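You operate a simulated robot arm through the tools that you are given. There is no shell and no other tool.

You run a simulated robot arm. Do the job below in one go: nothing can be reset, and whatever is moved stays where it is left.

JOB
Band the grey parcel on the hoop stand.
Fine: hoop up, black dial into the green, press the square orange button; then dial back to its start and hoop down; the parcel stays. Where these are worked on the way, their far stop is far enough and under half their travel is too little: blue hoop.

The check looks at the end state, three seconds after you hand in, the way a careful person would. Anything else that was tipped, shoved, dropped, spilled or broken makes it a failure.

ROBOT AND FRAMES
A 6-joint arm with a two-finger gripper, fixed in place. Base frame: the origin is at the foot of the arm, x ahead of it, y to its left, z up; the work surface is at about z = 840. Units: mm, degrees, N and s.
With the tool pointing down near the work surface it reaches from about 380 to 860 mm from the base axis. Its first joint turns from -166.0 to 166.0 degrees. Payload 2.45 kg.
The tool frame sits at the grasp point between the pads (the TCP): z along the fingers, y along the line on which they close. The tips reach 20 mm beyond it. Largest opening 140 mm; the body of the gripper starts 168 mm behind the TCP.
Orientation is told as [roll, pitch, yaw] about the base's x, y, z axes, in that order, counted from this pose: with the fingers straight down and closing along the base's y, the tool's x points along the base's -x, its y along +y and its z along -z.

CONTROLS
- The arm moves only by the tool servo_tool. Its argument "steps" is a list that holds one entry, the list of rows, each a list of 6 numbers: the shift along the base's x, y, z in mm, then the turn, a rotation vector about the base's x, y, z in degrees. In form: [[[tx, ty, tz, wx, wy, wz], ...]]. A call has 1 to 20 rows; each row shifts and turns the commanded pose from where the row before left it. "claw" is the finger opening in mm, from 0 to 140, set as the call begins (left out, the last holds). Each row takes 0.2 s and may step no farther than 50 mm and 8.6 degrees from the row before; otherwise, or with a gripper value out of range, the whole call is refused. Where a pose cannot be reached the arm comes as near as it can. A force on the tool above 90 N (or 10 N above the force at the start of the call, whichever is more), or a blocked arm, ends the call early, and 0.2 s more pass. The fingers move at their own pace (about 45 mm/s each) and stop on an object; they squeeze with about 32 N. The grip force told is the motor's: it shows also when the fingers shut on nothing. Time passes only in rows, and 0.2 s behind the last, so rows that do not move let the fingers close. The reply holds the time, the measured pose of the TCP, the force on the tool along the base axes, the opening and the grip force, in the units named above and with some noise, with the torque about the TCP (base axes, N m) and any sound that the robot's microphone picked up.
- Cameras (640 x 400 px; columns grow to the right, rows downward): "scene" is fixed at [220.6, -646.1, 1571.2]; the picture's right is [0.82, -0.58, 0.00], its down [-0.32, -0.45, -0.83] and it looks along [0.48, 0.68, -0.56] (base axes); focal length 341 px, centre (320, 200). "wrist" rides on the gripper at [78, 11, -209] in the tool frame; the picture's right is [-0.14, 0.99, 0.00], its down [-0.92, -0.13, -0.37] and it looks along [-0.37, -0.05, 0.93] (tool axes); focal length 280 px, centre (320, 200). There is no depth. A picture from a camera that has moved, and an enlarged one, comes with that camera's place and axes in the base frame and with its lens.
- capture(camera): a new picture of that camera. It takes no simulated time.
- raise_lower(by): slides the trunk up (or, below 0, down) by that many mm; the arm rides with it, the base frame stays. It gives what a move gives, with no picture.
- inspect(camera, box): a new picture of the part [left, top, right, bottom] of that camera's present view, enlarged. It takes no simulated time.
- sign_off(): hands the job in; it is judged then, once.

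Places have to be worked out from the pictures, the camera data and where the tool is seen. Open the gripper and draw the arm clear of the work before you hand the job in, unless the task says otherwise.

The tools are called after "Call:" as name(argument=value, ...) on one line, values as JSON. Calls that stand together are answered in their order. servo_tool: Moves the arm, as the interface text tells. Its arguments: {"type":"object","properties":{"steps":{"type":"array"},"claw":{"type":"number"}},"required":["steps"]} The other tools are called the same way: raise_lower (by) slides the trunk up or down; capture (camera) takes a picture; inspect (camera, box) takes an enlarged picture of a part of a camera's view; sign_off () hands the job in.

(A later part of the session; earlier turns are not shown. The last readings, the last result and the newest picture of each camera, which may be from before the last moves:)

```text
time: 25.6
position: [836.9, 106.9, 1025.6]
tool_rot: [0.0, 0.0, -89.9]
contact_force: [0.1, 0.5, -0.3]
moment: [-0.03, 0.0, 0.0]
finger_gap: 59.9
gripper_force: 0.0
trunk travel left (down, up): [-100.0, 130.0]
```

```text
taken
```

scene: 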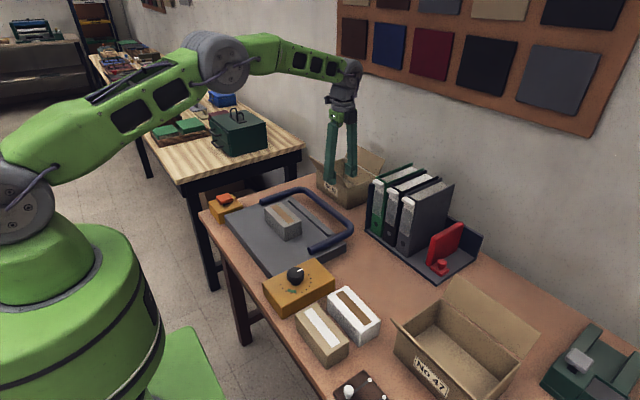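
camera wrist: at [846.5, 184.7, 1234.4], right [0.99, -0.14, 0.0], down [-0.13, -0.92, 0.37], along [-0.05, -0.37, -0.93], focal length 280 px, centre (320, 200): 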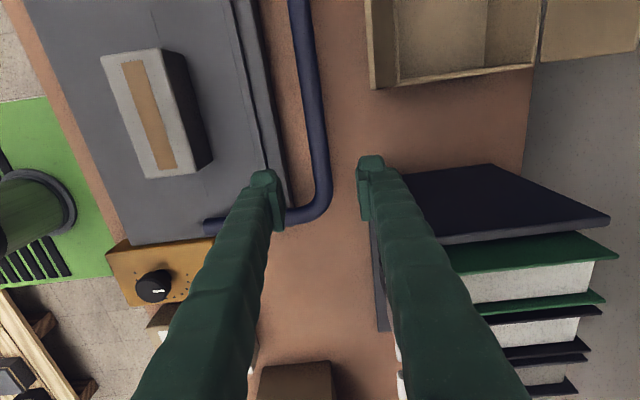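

I'll zoom in to pin down the crossbar's exact x position, since the earlier estimates varied between 832 and 843.

Call:
inspect(camera="wrist", box=[230, 40, 400, 240])

Call:
inspect(camera="scene", box=[280, 170, 370, 240])

```text
2.00 times, centred on (315, 140) of wrist
camera zoom: at [846.5, 184.7, 1234.4], right [0.99, -0.14, 0.0], down [-0.13, -0.92, 0.37], along [-0.05, -0.37, -0.93], focal length 561 px, centre (330, 320)
```

zoom: 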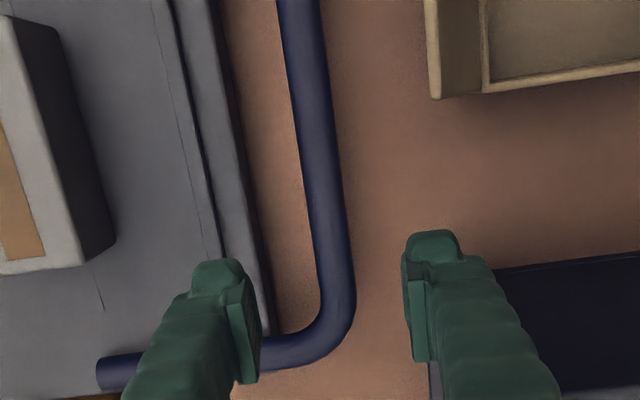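

```text
5.71 times, centred on (325, 205) of scene
camera zoom: at [220.6, -646.1, 1571.2], right [0.82, -0.58, 0.0], down [-0.32, -0.45, -0.83], along [0.48, 0.68, -0.56], focal length 1950 px, centre (291, 171)
```

zoom: 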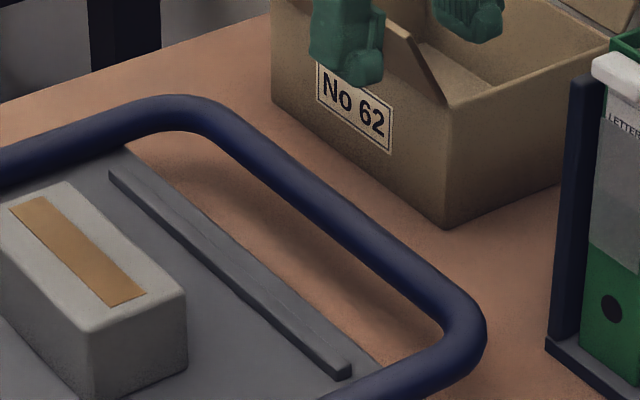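

The bar centre works out at x≈836 (±3), z≈848, about 23 mm thick. I'll narrow the opening to 52 and descend so the tips end just below the bar's axis (TCP z≈858).

Call:
servo_tool(steps=[[[0, 0, -40, 0, 0, 0], [0, 0, -40, 0, 0, 0], [0, 0, -40, 0, 0, 0], [0, 0, -20, 0, 0, 0], [0, 0, 0, 0, 0, 0]]], claw=52)

Call:
inspect(camera="wrist", box=[230, 40, 400, 240])

Call:
inspect(camera="scene", box=[280, 170, 370, 240])

```text
time: 26.8
position: [837.6, 107.9, 884.9]
tool_rot: [0.0, 0.1, -90.0]
contact_force: [-0.2, 0.4, 1.3]
moment: [-0.04, 0.01, -0.04]
finger_gap: 52.0
gripper_force: 0.0
trunk travel left (down, up): [-100.0, 130.0]
```

```text
2.00 times, centred on (315, 140) of wrist
camera zoom: at [846.4, 185.1, 1094.2], right [0.99, -0.14, 0.0], down [-0.13, -0.92, 0.37], along [-0.05, -0.37, -0.93], focal length 561 px, centre (330, 320)
```

zoom: 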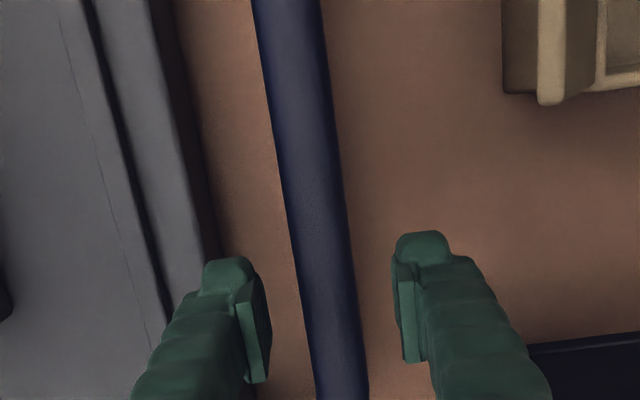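

```text
5.71 times, centred on (325, 205) of scene
camera zoom: at [220.6, -646.1, 1571.2], right [0.82, -0.58, 0.0], down [-0.32, -0.45, -0.83], along [0.48, 0.68, -0.56], focal length 1950 px, centre (291, 171)
```

zoom: 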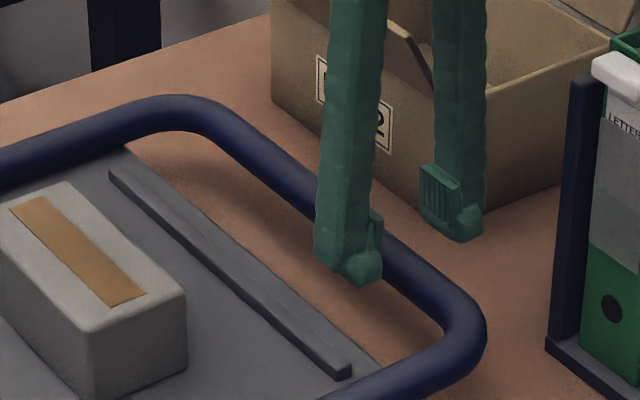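

The bar appears about 4 mm to the −x side of the tool. I'll shift by −3.5 mm and descend the remaining 27 mm.

Call:
servo_tool(steps=[[[-3.5, 0, -10, 0, 0, 0], [0, 0, -10, 0, 0, 0], [0, 0, -7, 0, 0, 0], [0, 0, 0, 0, 0, 0]]], claw=52)

Call:
inspect(camera="wrist", box=[230, 40, 400, 240])

Call:
inspect(camera="scene", box=[280, 170, 370, 240])

```text
time: 27.8
position: [831.7, 108.2, 856.8]
tool_rot: [0.1, -0.1, -90.0]
contact_force: [0.9, 1.1, 1.3]
moment: [0.0, 0.01, 0.03]
finger_gap: 51.5
gripper_force: 0.0
trunk travel left (down, up): [-100.0, 130.0]
```

```text
2.00 times, centred on (315, 140) of wrist
camera zoom: at [842.6, 184.9, 1066.5], right [0.99, -0.14, 0.0], down [-0.13, -0.92, 0.37], along [-0.05, -0.37, -0.93], focal length 561 px, centre (330, 320)
```

zoom: 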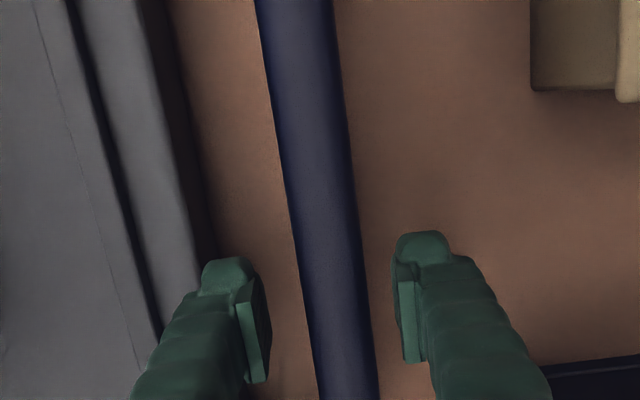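

```text
5.71 times, centred on (325, 205) of scene
camera zoom: at [220.6, -646.1, 1571.2], right [0.82, -0.58, 0.0], down [-0.32, -0.45, -0.83], along [0.48, 0.68, -0.56], focal length 1950 px, centre (291, 171)
```

zoom: 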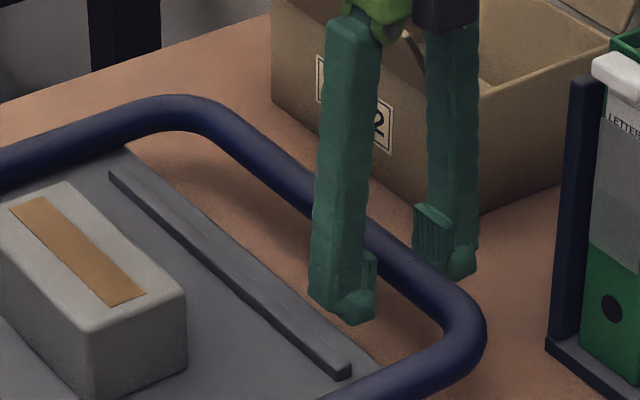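

The bar is centred within about 2 mm between the pads. I'll shift +2 and close on it.

Call:
servo_tool(steps=[[[2, 0, 0, 0, 0, 0], [0, 0, 0, 0, 0, 0], [0, 0, 0, 0, 0, 0], [0, 0, 0, 0, 0, 0], [0, 0, 0, 0, 0, 0]]], claw=10)

Call:
inspect(camera="scene", box=[280, 170, 370, 240])

```text
time: 29.0
position: [833.6, 106.3, 857.3]
tool_rot: [0.0, 0.0, -89.9]
contact_force: [-1.9, 0.4, -0.8]
moment: [0.02, -0.13, -0.04]
finger_gap: 23.0
gripper_force: 45.6
trunk travel left (down, up): [-100.0, 130.0]
```

```text
5.71 times, centred on (325, 205) of scene
camera zoom: at [220.6, -646.1, 1571.2], right [0.82, -0.58, 0.0], down [-0.32, -0.45, -0.83], along [0.48, 0.68, -0.56], focal length 1950 px, centre (291, 171)
```

zoom: 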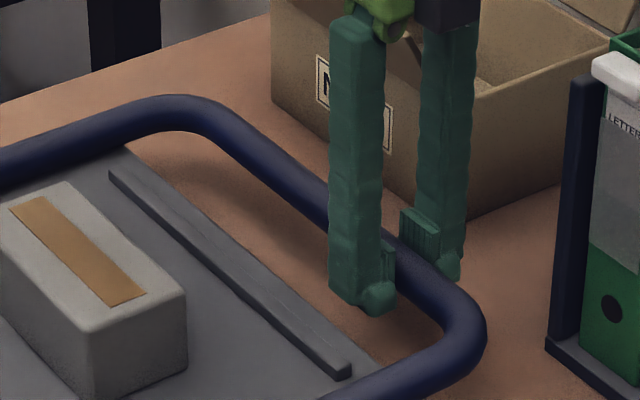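

I've gripped the 23 mm bar at x≈833.6. I'll raise it along an arc about the pivot (around x≈652, z≈848, radius ≈181), starting with 10° while watching the forces.

Call:
servo_tool(steps=[[[-0.3, 0, 10.5, 0, 0, 0], [-0.9, 0, 10.5, 0, 0, 0], [-1.5, 0, 10.4, 0, 0, 0], [0, 0, 0, 0, 0, 0]]])

Call:
capture(camera="scene")

```text
time: 30.0
position: [831.5, 107.4, 888.6]
tool_rot: [-0.1, -0.1, -89.9]
contact_force: [-4.8, -2.6, -3.5]
moment: [-0.05, -0.08, 0.03]
finger_gap: 22.0
gripper_force: 44.9
trunk travel left (down, up): [-100.0, 130.0]
```

```text
taken
```

scene: 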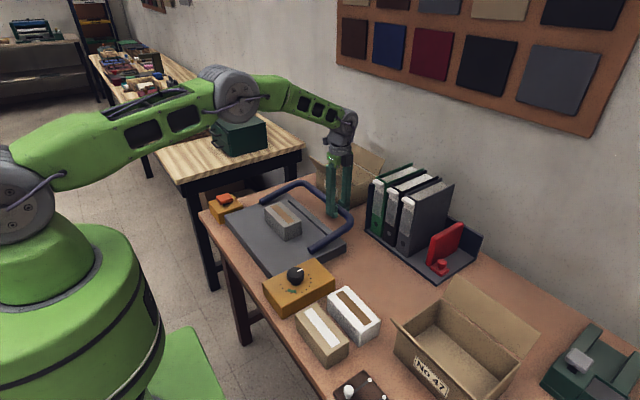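

Call:
inspect(camera="scene", box=[250, 160, 370, 250])

```text
4.44 times, centred on (310, 205) of scene
camera zoom: at [220.6, -646.1, 1571.2], right [0.82, -0.58, 0.0], down [-0.32, -0.45, -0.83], along [0.48, 0.68, -0.56], focal length 1516 px, centre (364, 178)
```

zoom: 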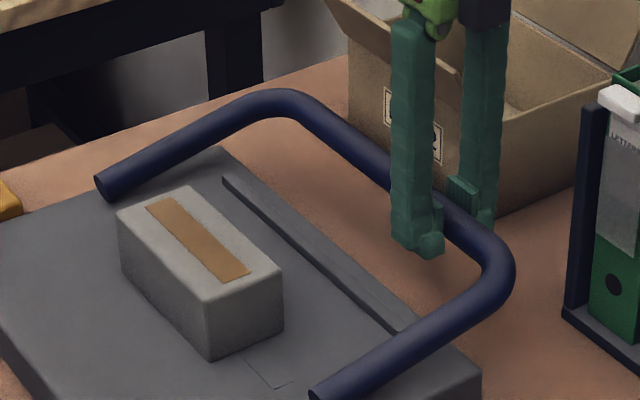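

The hoop is rising with the grip and the forces are small. I'll continue the arc to about 30°.

Call:
servo_tool(steps=[[[-3.4, 0, 15.4, 0, 0, 0], [-4.8, 0, 15.1, 0, 0, 0], [-6.0, 0, 14.6, 0, 0, 0], [-7.3, 0, 14.0, 0, 0, 0], [0, 0, 0, 0, 0, 0]]])

Call:
inspect(camera="scene", box=[230, 140, 370, 250])

```text
time: 31.2
position: [808.5, 107.6, 947.4]
tool_rot: [-0.1, 0.0, -90.0]
contact_force: [-11.1, -4.1, -8.3]
moment: [-0.02, 0.08, -0.02]
finger_gap: 21.8
gripper_force: 45.1
trunk travel left (down, up): [-100.0, 130.0]
```

```text
3.64 times, centred on (300, 195) of scene
camera zoom: at [220.6, -646.1, 1571.2], right [0.82, -0.58, 0.0], down [-0.32, -0.45, -0.83], along [0.48, 0.68, -0.56], focal length 1241 px, centre (393, 218)
```

zoom: 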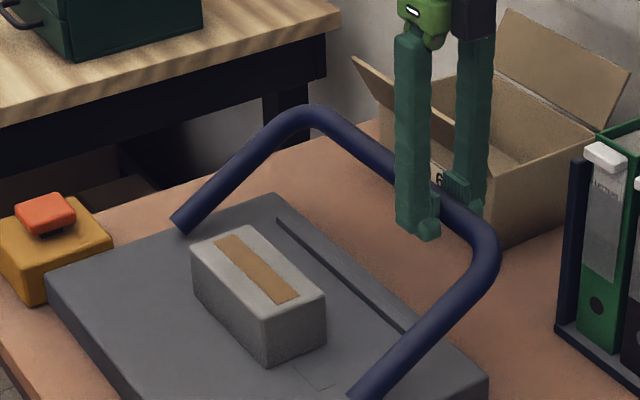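

Force is about 13 N pointing toward the pivot, so the true radius is slightly smaller than I assumed. I'll add a small inward correction and continue to about 50°.

Call:
servo_tool(steps=[[[-9.5, 0, 12.4, 0, 0, 0], [-10.5, 0, 11.8, 0, 0, 0], [-11.0, 0, 11.2, 0, 0, 0], [-11.5, 0, 10.3, 0, 0, 0], [0, 0, 0, 0, 0, 0]]])

Call:
inspect(camera="scene", box=[230, 120, 370, 250])

```text
time: 32.4
position: [769.0, 108.6, 994.6]
tool_rot: [0.2, 0.1, -90.0]
contact_force: [4.0, -2.1, 3.4]
moment: [-0.03, -0.02, -0.03]
finger_gap: 21.6
gripper_force: 45.0
trunk travel left (down, up): [-100.0, 130.0]
```

```text
3.08 times, centred on (300, 185) of scene
camera zoom: at [220.6, -646.1, 1571.2], right [0.82, -0.58, 0.0], down [-0.32, -0.45, -0.83], along [0.48, 0.68, -0.56], focal length 1050 px, centre (382, 246)
```

zoom: 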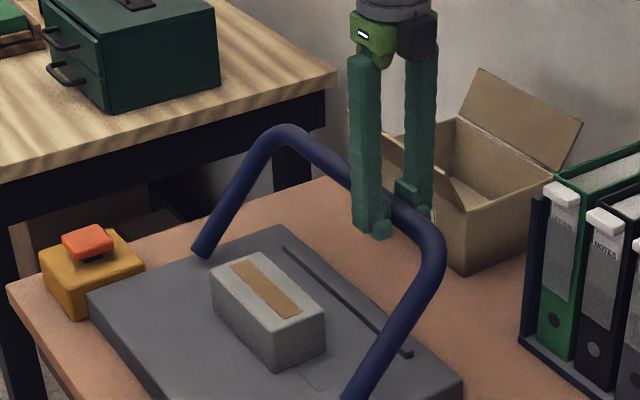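

Forces are near zero, and a fit gives the pivot at x≈655.4, radius ≈178.2, with the hoop now at about 50°. I'll continue to about 70°.

Call:
servo_tool(steps=[[[-12.4, 0, 9.4, 0, 0, 0], [-13.2, 0, 8.2, 0, 0, 0], [-13.8, 0, 7.1, 0, 0, 0], [-14.4, 0, 5.9, 0, 0, 0], [0, 0, 0, 0, 0, 0]]])

Call:
inspect(camera="scene", box=[230, 100, 370, 250])

```text
time: 33.6
position: [712.4, 107.2, 1023.6]
tool_rot: [0.0, 0.0, -90.0]
contact_force: [4.8, -0.1, 11.4]
moment: [0.15, 0.04, -0.02]
finger_gap: 21.5
gripper_force: 45.1
trunk travel left (down, up): [-100.0, 130.0]
```

```text
2.67 times, centred on (300, 175) of scene
camera zoom: at [220.6, -646.1, 1571.2], right [0.82, -0.58, 0.0], down [-0.32, -0.45, -0.83], along [0.48, 0.68, -0.56], focal length 910 px, centre (373, 267)
```

zoom: 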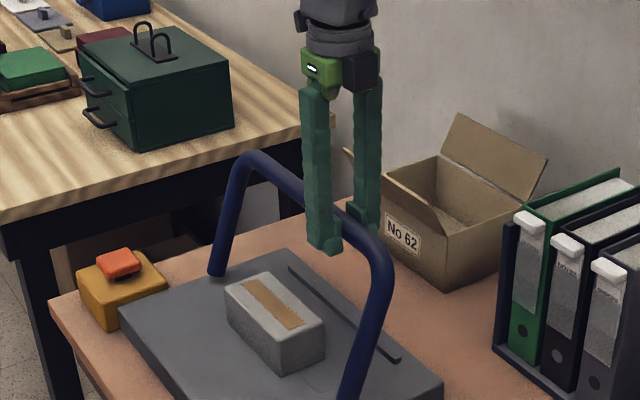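

The pivot pushes slightly outward, so I'll add a little height and continue toward vertical, watching for the stop.

Call:
servo_tool(steps=[[[-14.9, 0, 5.8, 0, 0, 0], [-15.2, 0, 4.0, 0, 0, 0], [0, 0, 0, 0, 0, 0]]])

Call:
servo_tool(steps=[[[-8, 0, 1.2, 0, 0, 0], [-8, 0, 0.8, 0, 0, 0], [0, 0, 0, 0, 0, 0]]])

Call:
inspect(camera="scene", box=[210, 100, 370, 250])

```text
time: 34.4
position: [681.5, 107.0, 1032.5]
tool_rot: [-0.2, 0.1, -89.9]
contact_force: [0.5, 2.0, -5.0]
moment: [0.17, -0.06, 0.01]
finger_gap: 21.8
gripper_force: 45.1
trunk travel left (down, up): [-100.0, 130.0]
```

```text
time: 35.2
position: [667.2, 107.1, 1035.0]
tool_rot: [-0.1, 0.0, -89.9]
contact_force: [1.7, 4.7, -9.0]
moment: [0.1, -0.21, 0.0]
finger_gap: 21.6
gripper_force: 44.6
trunk travel left (down, up): [-100.0, 130.0]
```

```text
2.67 times, centred on (290, 175) of scene
camera zoom: at [220.6, -646.1, 1571.2], right [0.82, -0.58, 0.0], down [-0.32, -0.45, -0.83], along [0.48, 0.68, -0.56], focal length 910 px, centre (400, 267)
```

zoom: 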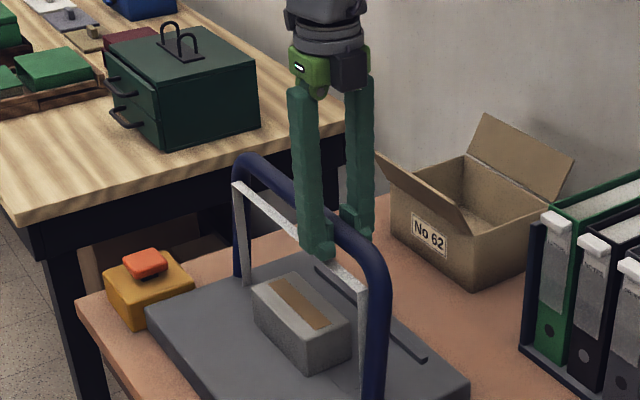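

A band frame appeared inside the hoop, so it registers as up (about 86°). I'll go on gently until I feel the stop.

Call:
servo_tool(steps=[[[-5, 0, -0.3, 0, 0, 0], [-5, 0, -0.5, 0, 0, 0], [0, 0, 0, 0, 0, 0]]])

Call:
servo_tool(steps=[[[-5, 0, -0.5, 0, 0, 0], [-4, 0, -0.5, 0, 0, 0], [0, 0, 0, 0, 0, 0]]])

Call:
inspect(camera="scene", box=[210, 100, 370, 250])

```text
time: 36.0
position: [658.4, 106.6, 1036.7]
tool_rot: [0.1, 0.0, -90.0]
contact_force: [3.8, 1.4, 6.3]
moment: [-0.09, -0.41, -0.02]
finger_gap: 21.6
gripper_force: 44.8
trunk travel left (down, up): [-100.0, 130.0]
```

```text
time: 36.8
position: [649.3, 107.6, 1036.3]
tool_rot: [0.2, 0.0, -90.1]
contact_force: [10.9, -0.1, 19.5]
moment: [-0.21, -0.01, 0.0]
finger_gap: 21.5
gripper_force: 45.6
trunk travel left (down, up): [-100.0, 130.0]
```

```text
2.67 times, centred on (290, 175) of scene
camera zoom: at [220.6, -646.1, 1571.2], right [0.82, -0.58, 0.0], down [-0.32, -0.45, -0.83], along [0.48, 0.68, -0.56], focal length 910 px, centre (400, 267)
```

zoom: 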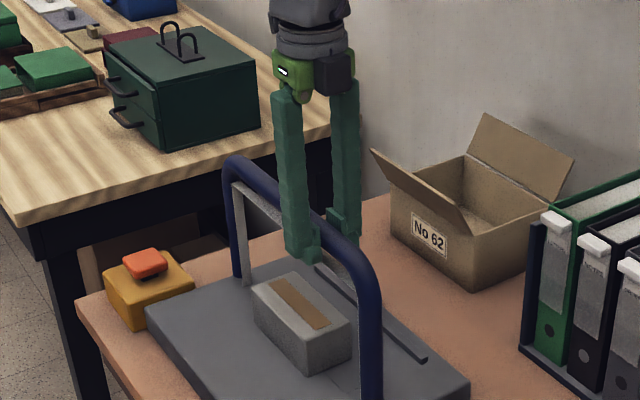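

Resistance is building in x (+11 N) and z (+19.5 N). I'll relieve the height by 1.5 mm and try 3 mm more in −x to see if this is the stop.

Call:
servo_tool(steps=[[[0, 0, 1.5, 0, 0, 0], [-1.5, 0, 0, 0, 0, 0], [0, 0, 0, 0, 0, 0]]])

Call:
servo_tool(steps=[[[-2.5, 0, 0, 0, 0, 0], [0, 0, 0, 0, 0, 0]]])

```text
time: 37.6
position: [649.7, 107.1, 1036.2]
tool_rot: [0.1, 0.0, -89.9]
contact_force: [22.0, -1.0, 12.3]
moment: [-0.05, -0.09, -0.02]
finger_gap: 21.4
gripper_force: 45.2
trunk travel left (down, up): [-100.0, 130.0]
```

```text
time: 38.2
position: [649.2, 108.0, 1035.8]
tool_rot: [0.4, 0.0, -89.9]
contact_force: [28.1, -1.7, 7.5]
moment: [-0.27, 0.04, 0.01]
finger_gap: 21.6
gripper_force: 44.4
trunk travel left (down, up): [-100.0, 130.0]
```

The position is stuck at x≈649.5 while the force grows to 28 N, so this is the far stop, just past vertical. I'll relax the push and release the bar.

Call:
servo_tool(steps=[[[3.5, 0, 0, 0, 0, 0], [0, 0, 0, 0, 0, 0]]])

Call:
servo_tool(steps=[[[0, 0, 0, 0, 0, 0], [0, 0, 0, 0, 0, 0], [0, 0, 0, 0, 0, 0]]], claw=56)

Call:
inspect(camera="scene", box=[210, 100, 370, 250])

```text
time: 38.8
position: [650.3, 108.1, 1035.9]
tool_rot: [0.0, -0.1, -90.0]
contact_force: [19.0, -0.2, 13.0]
moment: [0.26, -0.02, 0.0]
finger_gap: 21.4
gripper_force: 44.9
trunk travel left (down, up): [-100.0, 130.0]
```

```text
time: 39.6
position: [647.3, 107.5, 1035.2]
tool_rot: [-0.1, 0.0, -90.0]
contact_force: [0.3, -0.3, 0.1]
moment: [-0.03, 0.0, 0.02]
finger_gap: 56.0
gripper_force: 0.1
trunk travel left (down, up): [-100.0, 130.0]
```

```text
2.67 times, centred on (290, 175) of scene
camera zoom: at [220.6, -646.1, 1571.2], right [0.82, -0.58, 0.0], down [-0.32, -0.45, -0.83], along [0.48, 0.68, -0.56], focal length 910 px, centre (400, 267)
```

zoom: 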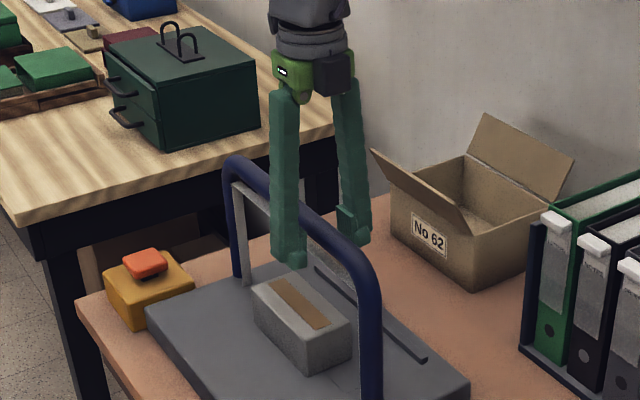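

The hoop stays up on its stop. I'll rise clear of it and move above the dial, turning the tool to about yaw +65° so one clockwise stroke can cover the ~139° to the green.

Call:
servo_tool(steps=[[[0, 0, 42, 0, 0, 0], [0, 0, 43, 0, 0, 0], [-5.3, -9.6, 0, 0, 0, 8.59], [-5.3, -9.6, 0, 0, 0, 8.59], [-5.3, -9.6, 0, 0, 0, 8.59], [-5.3, -9.6, 0, 0, 0, 8.59], [-5.3, -9.6, 0, 0, 0, 8.59], [-5.3, -9.6, 0, 0, 0, 8.59], [-5.3, -9.6, 0, 0, 0, 8.59], [-5.3, -9.6, 0, 0, 0, 8.59], [-5.3, -9.6, 0, 0, 0, 8.59], [-5.3, -9.6, 0, 0, 0, 8.59], [-5.3, -9.6, 0, 0, 0, 8.59], [-5.3, -9.6, 0, 0, 0, 8.59], [-5.3, -9.6, 0, 0, 0, 8.59], [-5.3, -9.6, 0, 0, 0, 8.59], [-5.3, -9.6, 0, 0, 0, 8.59], [-5.3, -9.6, 0, 0, 0, 8.59], [-5.3, -9.6, 0, 0, 0, 8.59], [-5.5, -9.7, 0, 0, 0, 8.59]]], claw=80)

Call:
capture(camera="wrist")

Call:
capture(camera="scene")

```text
time: 43.8
position: [551.5, -65.6, 1120.2]
tool_rot: [-0.1, 0.0, 64.9]
contact_force: [-0.1, 0.8, 0.1]
moment: [0.02, 0.0, 0.02]
finger_gap: 80.0
gripper_force: 0.0
trunk travel left (down, up): [-100.0, 130.0]
```

```text
taken
camera wrist: at [508.3, -132.2, 1329.8], right [-0.84, 0.55, 0.0], down [0.51, 0.78, 0.37], along [0.2, 0.31, -0.93], focal length 280 px, centre (320, 200)
```

wrist: 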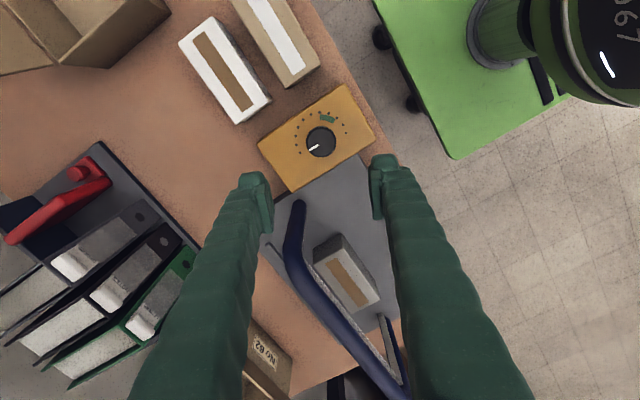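

```text
taken
```

scene: 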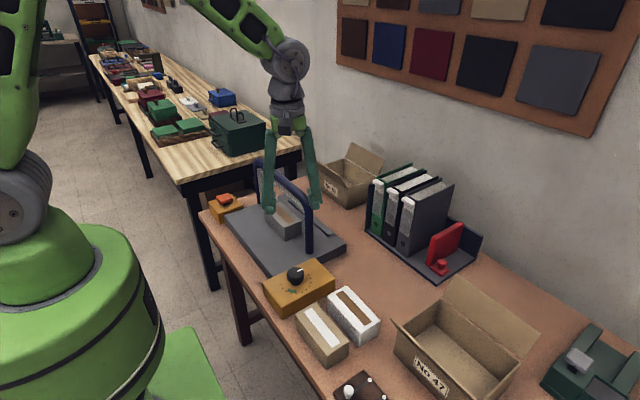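

The pose is reached and the dial sits where predicted. I'll descend to just above the knob and verify centring.

Call:
servo_tool(steps=[[[0, 0, -45, 0, 0, 0], [0, 0, -45, 0, 0, 0], [0, 0, -45, 0, 0, 0], [0, 0, -45, 0, 0, 0], [0, 0, -30, 0, 0, 0], [0, 0, 0, 0, 0, 0]]], claw=76)

Call:
inspect(camera="wrist", box=[240, 90, 400, 230])

Call:
inspect(camera="scene", box=[245, 230, 345, 320])

```text
time: 45.2
position: [552.4, -64.9, 910.2]
tool_rot: [0.1, 0.0, 64.6]
contact_force: [-0.1, 0.1, 0.2]
moment: [-0.01, -0.01, 0.0]
finger_gap: 75.9
gripper_force: 0.1
trunk travel left (down, up): [-100.0, 130.0]
```

```text
2.86 times, centred on (320, 160) of wrist
camera zoom: at [509.2, -131.7, 1119.6], right [-0.84, 0.55, 0.0], down [0.51, 0.78, 0.37], along [0.2, 0.31, -0.93], focal length 801 px, centre (320, 314)
```

zoom: 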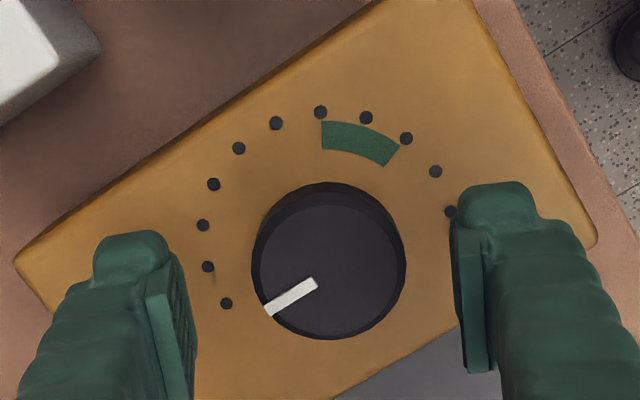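

```text
4.44 times, centred on (295, 275) of scene
camera zoom: at [220.6, -646.1, 1571.2], right [0.82, -0.58, 0.0], down [-0.32, -0.45, -0.83], along [0.48, 0.68, -0.56], focal length 1516 px, centre (431, -133)
```

zoom: 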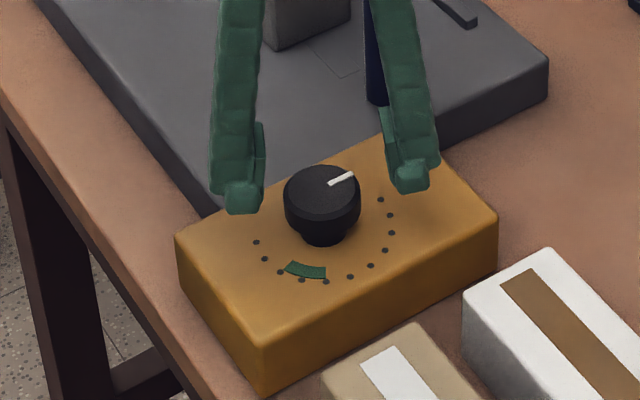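

The knob centre is about 2 mm off the tool axis, and the green spans dots 7–9, centred at dot 8 (140° clockwise from the start). I'll correct by (−1.7, +1.1), lower to z≈876 and grip the knob.

Call:
servo_tool(steps=[[[-1.7, 1.1, -12, 0, 0, 0], [0, 0, -12, 0, 0, 0], [0, 0, -9, 0, 0, 0], [0, 0, 0, 0, 0, 0]]], claw=76)

Call:
inspect(camera="scene", box=[245, 230, 345, 320])

Call:
inspect(camera="wrist", box=[240, 90, 400, 230])

```text
time: 46.2
position: [550.5, -64.1, 877.7]
tool_rot: [0.0, 0.0, 64.6]
contact_force: [0.3, 0.6, -0.1]
moment: [0.03, -0.01, -0.03]
finger_gap: 76.1
gripper_force: 0.0
trunk travel left (down, up): [-100.0, 130.0]
```

```text
4.44 times, centred on (295, 275) of scene
camera zoom: at [220.6, -646.1, 1571.2], right [0.82, -0.58, 0.0], down [-0.32, -0.45, -0.83], along [0.48, 0.68, -0.56], focal length 1516 px, centre (431, -133)
```

zoom: 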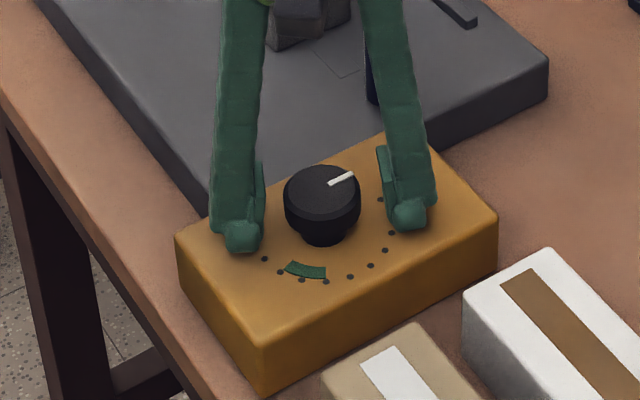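

```text
2.86 times, centred on (320, 160) of wrist
camera zoom: at [507.3, -130.8, 1087.2], right [-0.84, 0.55, 0.0], down [0.51, 0.78, 0.37], along [0.2, 0.31, -0.93], focal length 801 px, centre (320, 314)
```

zoom: 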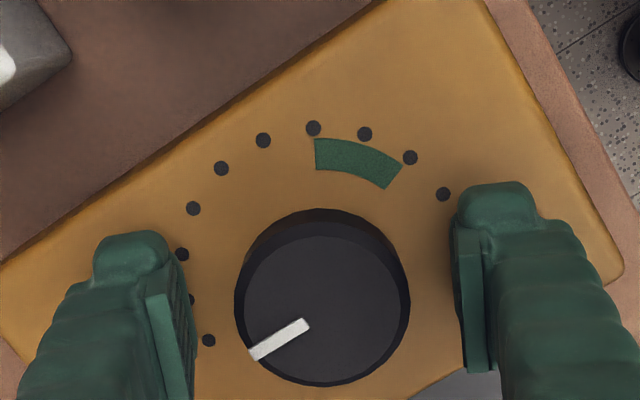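

Centred to within a millimetre. Closing on the knob.

Call:
servo_tool(steps=[[[0, 0, 0, 0, 0, 0], [0, 0, 0, 0, 0, 0], [0, 0, 0, 0, 0, 0], [0, 0, 0, 0, 0, 0]]], claw=30)

Call:
inspect(camera="wrist", box=[240, 90, 400, 230])

```text
time: 47.2
position: [549.1, -64.8, 877.4]
tool_rot: [0.1, 0.1, 64.5]
contact_force: [-2.3, 1.6, -6.1]
moment: [0.01, -0.01, -0.05]
finger_gap: 45.8
gripper_force: 44.5
trunk travel left (down, up): [-100.0, 130.0]
```

```text
2.86 times, centred on (320, 160) of wrist
camera zoom: at [506.9, -130.7, 1087.0], right [-0.84, 0.55, 0.0], down [0.51, 0.78, 0.37], along [0.2, 0.31, -0.93], focal length 801 px, centre (320, 314)
```

zoom: 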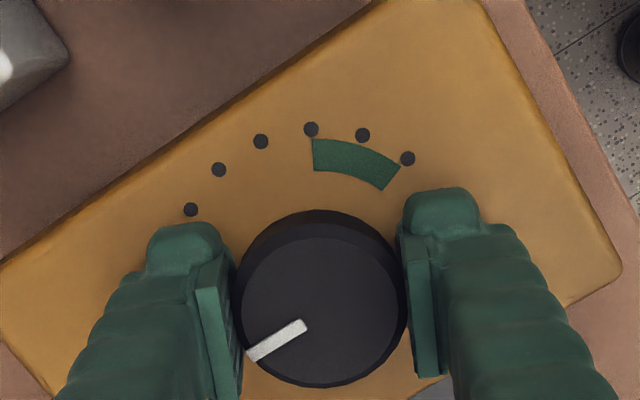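

The knob is gripped (45.8 mm). I'll first turn −24° (clockwise seen from above) to check it follows.

Call:
servo_tool(steps=[[[0, 0, 0, 0, 0, -8], [0, 0, 0, 0, 0, -8], [0, 0, 0, 0, 0, -8], [0, 0, 0, 0, 0, 0]]])

Call:
inspect(camera="wrist", box=[240, 90, 400, 230])

Call:
inspect(camera="scene", box=[245, 230, 345, 320])

```text
time: 48.2
position: [549.9, -64.3, 877.0]
tool_rot: [0.0, 0.0, 40.6]
contact_force: [-4.9, -2.6, -6.5]
moment: [-0.06, -0.01, 0.01]
finger_gap: 46.0
gripper_force: 45.0
trunk travel left (down, up): [-100.0, 130.0]
```

```text
2.86 times, centred on (320, 160) of wrist
camera zoom: at [483.9, -107.4, 1087.0], right [-0.54, 0.84, 0.0], down [0.78, 0.5, 0.37], along [0.31, 0.2, -0.93], focal length 801 px, centre (320, 314)
```

zoom: 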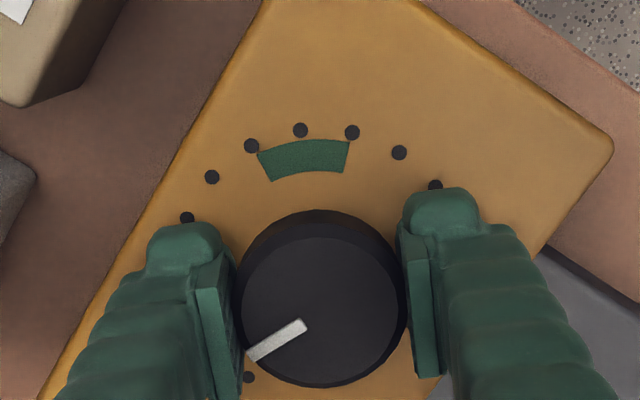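

```text
4.44 times, centred on (295, 275) of scene
camera zoom: at [220.6, -646.1, 1571.2], right [0.82, -0.58, 0.0], down [-0.32, -0.45, -0.83], along [0.48, 0.68, -0.56], focal length 1516 px, centre (431, -133)
```

zoom: 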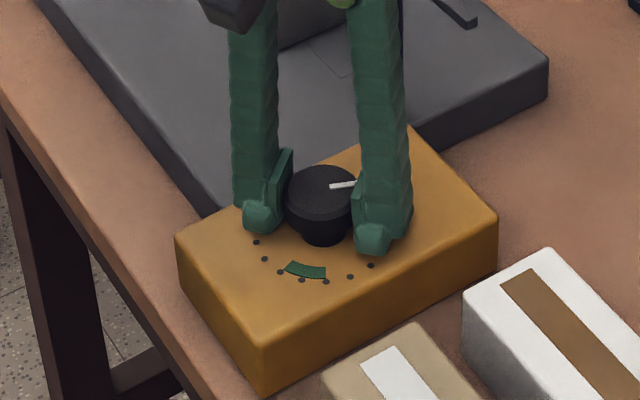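

The knob follows exactly, as the pointer is fixed relative to the gripper. I'll turn the remaining −116°.

Call:
servo_tool(steps=[[[0, 0, 0, 0, 0, -8.3], [0, 0, 0, 0, 0, -8.3], [0, 0, 0, 0, 0, -8.3], [0, 0, 0, 0, 0, -8.3], [0, 0, 0, 0, 0, -8.3], [0, 0, 0, 0, 0, -8.3], [0, 0, 0, 0, 0, -8.3], [0, 0, 0, 0, 0, -8.3], [0, 0, 0, 0, 0, -8.3], [0, 0, 0, 0, 0, -8.3], [0, 0, 0, 0, 0, -8.3], [0, 0, 0, 0, 0, -8.3], [0, 0, 0, 0, 0, -8.3], [0, 0, 0, 0, 0, -8.1], [0, 0, 0, 0, 0, 0]]])

Call:
inspect(camera="wrist", box=[240, 90, 400, 230])

Call:
inspect(camera="scene", box=[245, 230, 345, 320])

```text
time: 51.4
position: [550.2, -65.3, 877.4]
tool_rot: [0.0, 0.1, -75.5]
contact_force: [-7.7, -18.7, -7.2]
moment: [0.11, -0.04, -0.01]
finger_gap: 45.7
gripper_force: 45.4
trunk travel left (down, up): [-100.0, 130.0]
```

```text
2.86 times, centred on (320, 160) of wrist
camera zoom: at [540.9, 12.5, 1087.1], right [0.99, 0.12, 0.0], down [0.11, -0.92, 0.37], along [0.04, -0.37, -0.93], focal length 801 px, centre (320, 314)
```

zoom: 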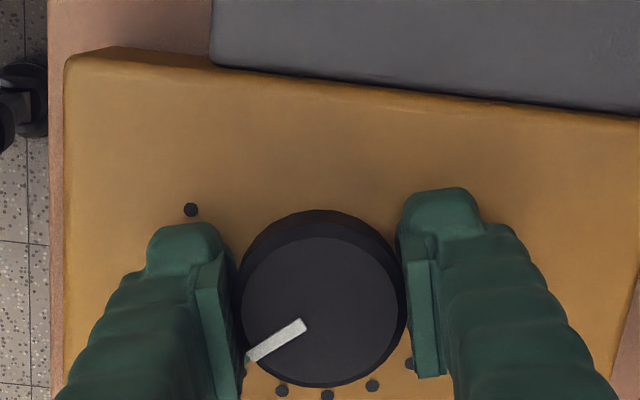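

```text
4.44 times, centred on (295, 275) of scene
camera zoom: at [220.6, -646.1, 1571.2], right [0.82, -0.58, 0.0], down [-0.32, -0.45, -0.83], along [0.48, 0.68, -0.56], focal length 1516 px, centre (431, -133)
```

zoom: 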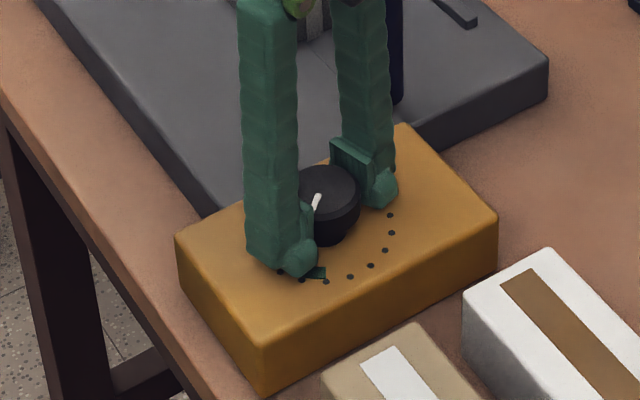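

The dial turned 140° and the pointer is by the green. I'll release, rise and check.

Call:
servo_tool(steps=[[[0, 0, 0, 0, 0, 0], [0, 0, 0, 0, 0, 0], [0, 0, 0, 0, 0, 0], [0, 0, 25, 0, 0, 0], [0, 0, 45, 0, 0, 0], [0, 0, 45, 0, 0, 0], [0, 0, 45, 0, 0, 0], [0, 0, 40, 0, 0, 0], [0, 0, 40, 0, 0, 0], [0, 0, 0, 0, 0, 0]]], claw=80)

Call:
capture(camera="wrist")

Call:
inspect(camera="scene", box=[245, 230, 345, 320])

Call:
inspect(camera="wrist", box=[260, 90, 380, 190])

```text
time: 53.6
position: [551.5, -64.4, 1117.3]
tool_rot: [0.0, 0.0, -75.4]
contact_force: [-0.3, -0.2, 0.3]
moment: [0.0, 0.0, 0.0]
finger_gap: 79.7
gripper_force: 0.1
trunk travel left (down, up): [-100.0, 130.0]
```

```text
taken
camera wrist: at [541.5, 13.5, 1327.1], right [0.99, 0.12, 0.0], down [0.11, -0.92, 0.37], along [0.04, -0.37, -0.93], focal length 280 px, centre (320, 200)
```

wrist: 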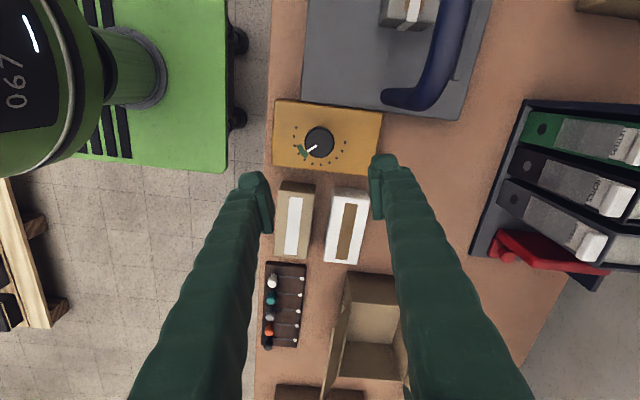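

```text
4.44 times, centred on (295, 275) of scene
camera zoom: at [220.6, -646.1, 1571.2], right [0.82, -0.58, 0.0], down [-0.32, -0.45, -0.83], along [0.48, 0.68, -0.56], focal length 1516 px, centre (431, -133)
```

zoom: 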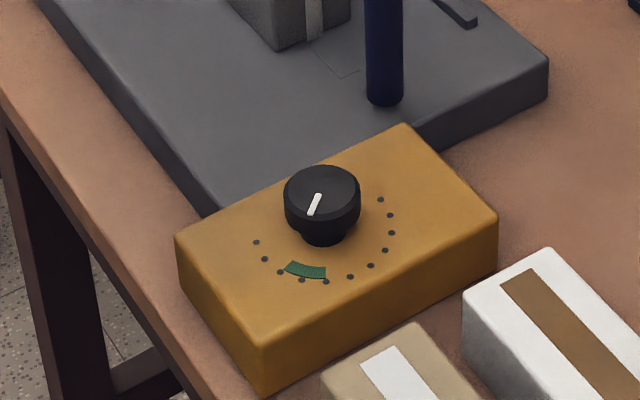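

```text
4.00 times, centred on (320, 140) of wrist
camera zoom: at [541.5, 13.5, 1327.1], right [0.99, 0.12, 0.0], down [0.11, -0.92, 0.37], along [0.04, -0.37, -0.93], focal length 1122 px, centre (320, 440)
```

zoom: 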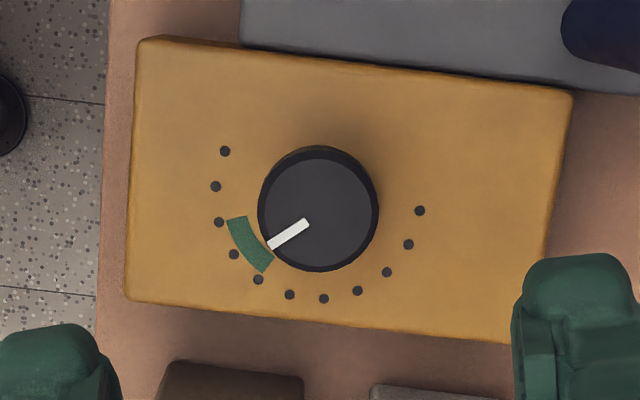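

The pointer sits squarely in the middle of the green, at dot 8. Next is the button: I'll close the fingers and travel at this height to above (541, 418).

Call:
servo_tool(steps=[[[-0.9, 43.9, 0, 0, 0, -7.3], [-0.9, 43.9, 0, 0, 0, -7.3], [-0.9, 43.9, 0, 0, 0, 0], [-0.9, 43.9, 0, 0, 0, 0], [-0.9, 43.9, 0, 0, 0, 0], [-0.9, 43.9, 0, 0, 0, 0], [-0.9, 43.9, 0, 0, 0, 0], [-0.9, 43.9, 0, 0, 0, 0], [-0.9, 43.9, 0, 0, 0, 0], [-0.9, 43.9, 0, 0, 0, 0], [-0.9, 43.9, 0, 0, 0, 0], [0, 0, 0, 0, 0, 0]]], claw=0)

Call:
capture(camera="wrist")

Call:
inspect(camera="wrist", box=[250, 80, 390, 200])

Call:
capture(camera="scene")

```text
time: 56.2
position: [540.3, 419.9, 1117.8]
tool_rot: [0.0, 0.0, -90.0]
contact_force: [0.2, -0.3, 0.2]
moment: [0.04, 0.0, -0.01]
finger_gap: 0.0
gripper_force: 29.0
trunk travel left (down, up): [-100.0, 130.0]
```

```text
taken
camera wrist: at [550.8, 497.7, 1327.2], right [0.99, -0.14, 0.0], down [-0.13, -0.92, 0.37], along [-0.05, -0.37, -0.93], focal length 280 px, centre (320, 200)
```

wrist: 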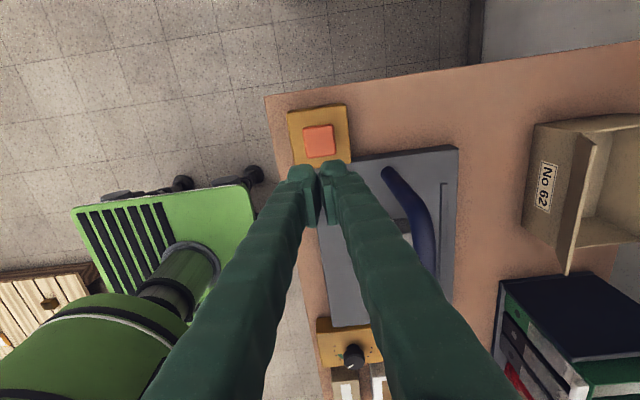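

```text
3.33 times, centred on (320, 140) of wrist
camera zoom: at [550.8, 497.7, 1327.2], right [0.99, -0.14, 0.0], down [-0.13, -0.92, 0.37], along [-0.05, -0.37, -0.93], focal length 935 px, centre (320, 400)
```

zoom: 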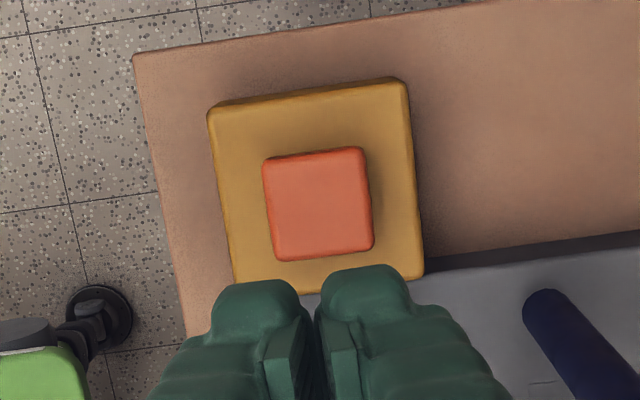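

```text
taken
```

scene: 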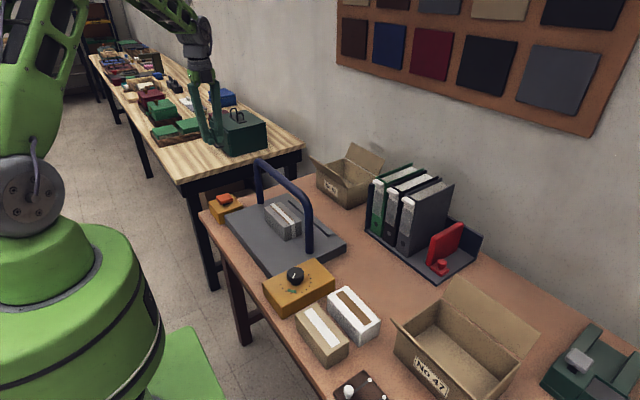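

The button centre is at (539, 417.5), and it's about 50 mm square. Before pressing I'll look closely at the parcel and hoop.

Call:
inspect(camera="scene", box=[220, 140, 360, 270])

Call:
inspect(camera="scene", box=[255, 190, 325, 250])

```text
3.08 times, centred on (290, 205) of scene
camera zoom: at [220.6, -646.1, 1571.2], right [0.82, -0.58, 0.0], down [-0.32, -0.45, -0.83], along [0.48, 0.68, -0.56], focal length 1050 px, centre (412, 185)
```

zoom: 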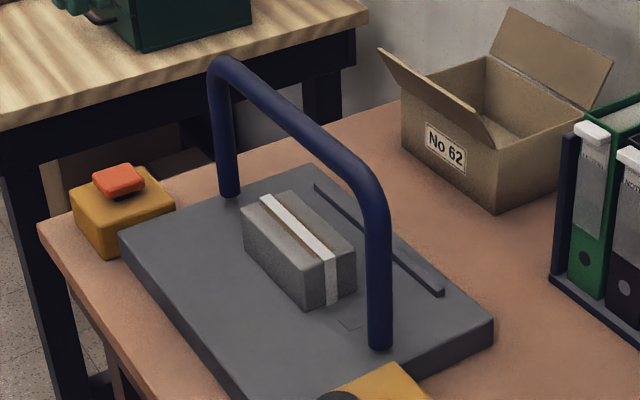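

```text
6.67 times, centred on (290, 220) of scene
camera zoom: at [220.6, -646.1, 1571.2], right [0.82, -0.58, 0.0], down [-0.32, -0.45, -0.83], along [0.48, 0.68, -0.56], focal length 2274 px, centre (520, 67)
```

zoom: 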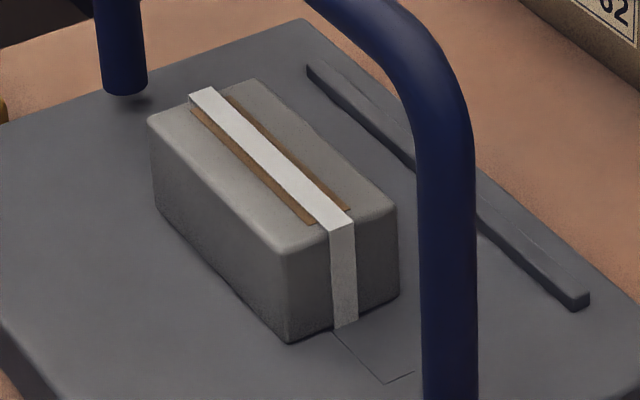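

With the dial in the green, the band has drawn tight around the parcel. Now I'll descend over the button to just above it (tips at z≈886).

Call:
servo_tool(steps=[[[-1, -2.2, -45, 0, 0, 0], [0, 0, -45, 0, 0, 0], [0, 0, -45, 0, 0, 0], [0, 0, -45, 0, 0, 0], [0, 0, -30, 0, 0, 0], [0, 0, 0, 0, 0, 0]]], claw=0)

Call:
inspect(camera="scene", box=[190, 160, 270, 230])

Call:
inspect(camera="wrist", box=[230, 90, 410, 240])

```text
time: 57.6
position: [538.6, 416.2, 907.1]
tool_rot: [0.0, 0.0, -90.0]
contact_force: [-0.2, -0.3, -1.0]
moment: [0.0, 0.01, 0.01]
finger_gap: 0.0
gripper_force: 29.4
trunk travel left (down, up): [-100.0, 130.0]
```

```text
5.71 times, centred on (230, 195) of scene
camera zoom: at [220.6, -646.1, 1571.2], right [0.82, -0.58, 0.0], down [-0.32, -0.45, -0.83], along [0.48, 0.68, -0.56], focal length 1950 px, centre (834, 229)
```

zoom: 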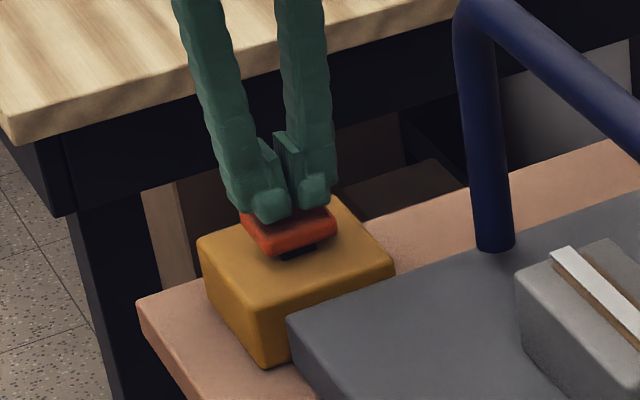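

```text
2.67 times, centred on (320, 165) of wrist
camera zoom: at [550.0, 494.5, 1117.0], right [0.99, -0.14, 0.0], down [-0.13, -0.92, 0.37], along [-0.05, -0.37, -0.93], focal length 748 px, centre (320, 293)
```

zoom: 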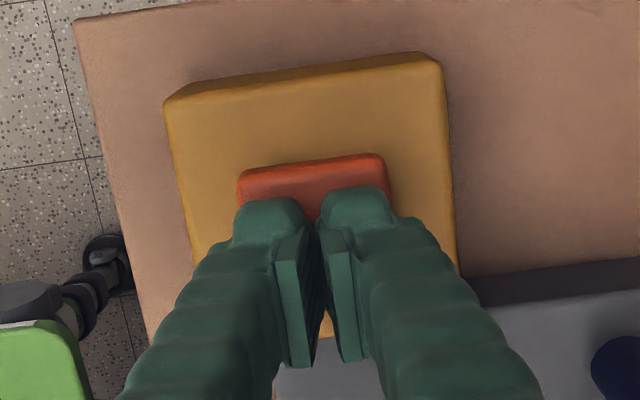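

The tips are centred over the button, a few mm above it. I'll press down in small steps and listen.

Call:
servo_tool(steps=[[[0, 0, -4, 0, 0, 0], [0, 0, -4, 0, 0, 0], [0, 0, -3, 0, 0, 0], [0, 0, 0, 0, 0, 0]]], claw=0)

Call:
servo_tool(steps=[[[0, 0, -2, 0, 0, 0], [0, 0, -2, 0, 0, 0], [0, 0, 0, 0, 0, 0]]], claw=0)

```text
time: 58.6
position: [540.4, 416.9, 897.2]
tool_rot: [0.0, -0.1, -90.0]
contact_force: [0.3, 0.7, 2.9]
moment: [0.0, 0.0, -0.01]
finger_gap: 6.0
gripper_force: 29.8
trunk travel left (down, up): [-100.0, 130.0]
```

```text
time: 59.4
position: [540.2, 417.3, 893.7]
tool_rot: [-0.1, 0.0, -90.0]
contact_force: [1.8, 1.5, 4.1]
moment: [0.01, -0.05, -0.01]
finger_gap: 5.8
gripper_force: 30.2
trunk travel left (down, up): [-100.0, 130.0]
```

Contact is at z≈896, with a soft spring of about 4 N. I'll keep pressing.

Call:
servo_tool(steps=[[[0, 0, -2, 0, 0, 0], [0, 0, -2, 0, 0, 0], [0, 0, 0, 0, 0, 0]]], claw=0)

Call:
inspect(camera="scene", box=[190, 160, 270, 230])

Call:
inspect(camera="scene", box=[255, 190, 325, 250])

```text
time: 60.2
position: [539.0, 415.9, 888.5]
tool_rot: [0.1, 0.0, -90.0]
contact_force: [3.7, -0.9, 7.5]
moment: [-0.01, -0.09, 0.01]
finger_gap: 5.9
gripper_force: 28.9
trunk travel left (down, up): [-100.0, 130.0]
heard: click
```

```text
5.71 times, centred on (230, 195) of scene
camera zoom: at [220.6, -646.1, 1571.2], right [0.82, -0.58, 0.0], down [-0.32, -0.45, -0.83], along [0.48, 0.68, -0.56], focal length 1950 px, centre (834, 229)
```

zoom: 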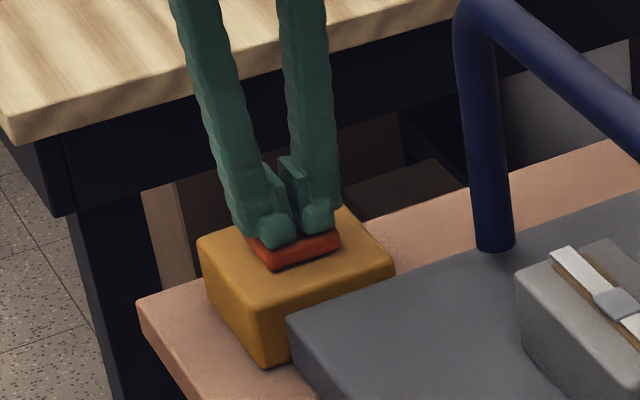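

```text
6.67 times, centred on (290, 220) of scene
camera zoom: at [220.6, -646.1, 1571.2], right [0.82, -0.58, 0.0], down [-0.32, -0.45, -0.83], along [0.48, 0.68, -0.56], focal length 2274 px, centre (520, 67)
```

zoom: 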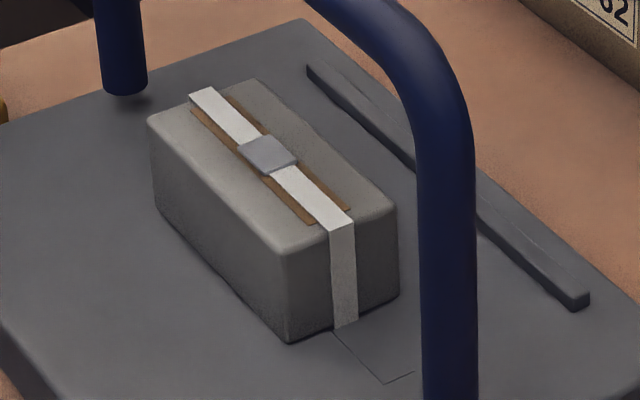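

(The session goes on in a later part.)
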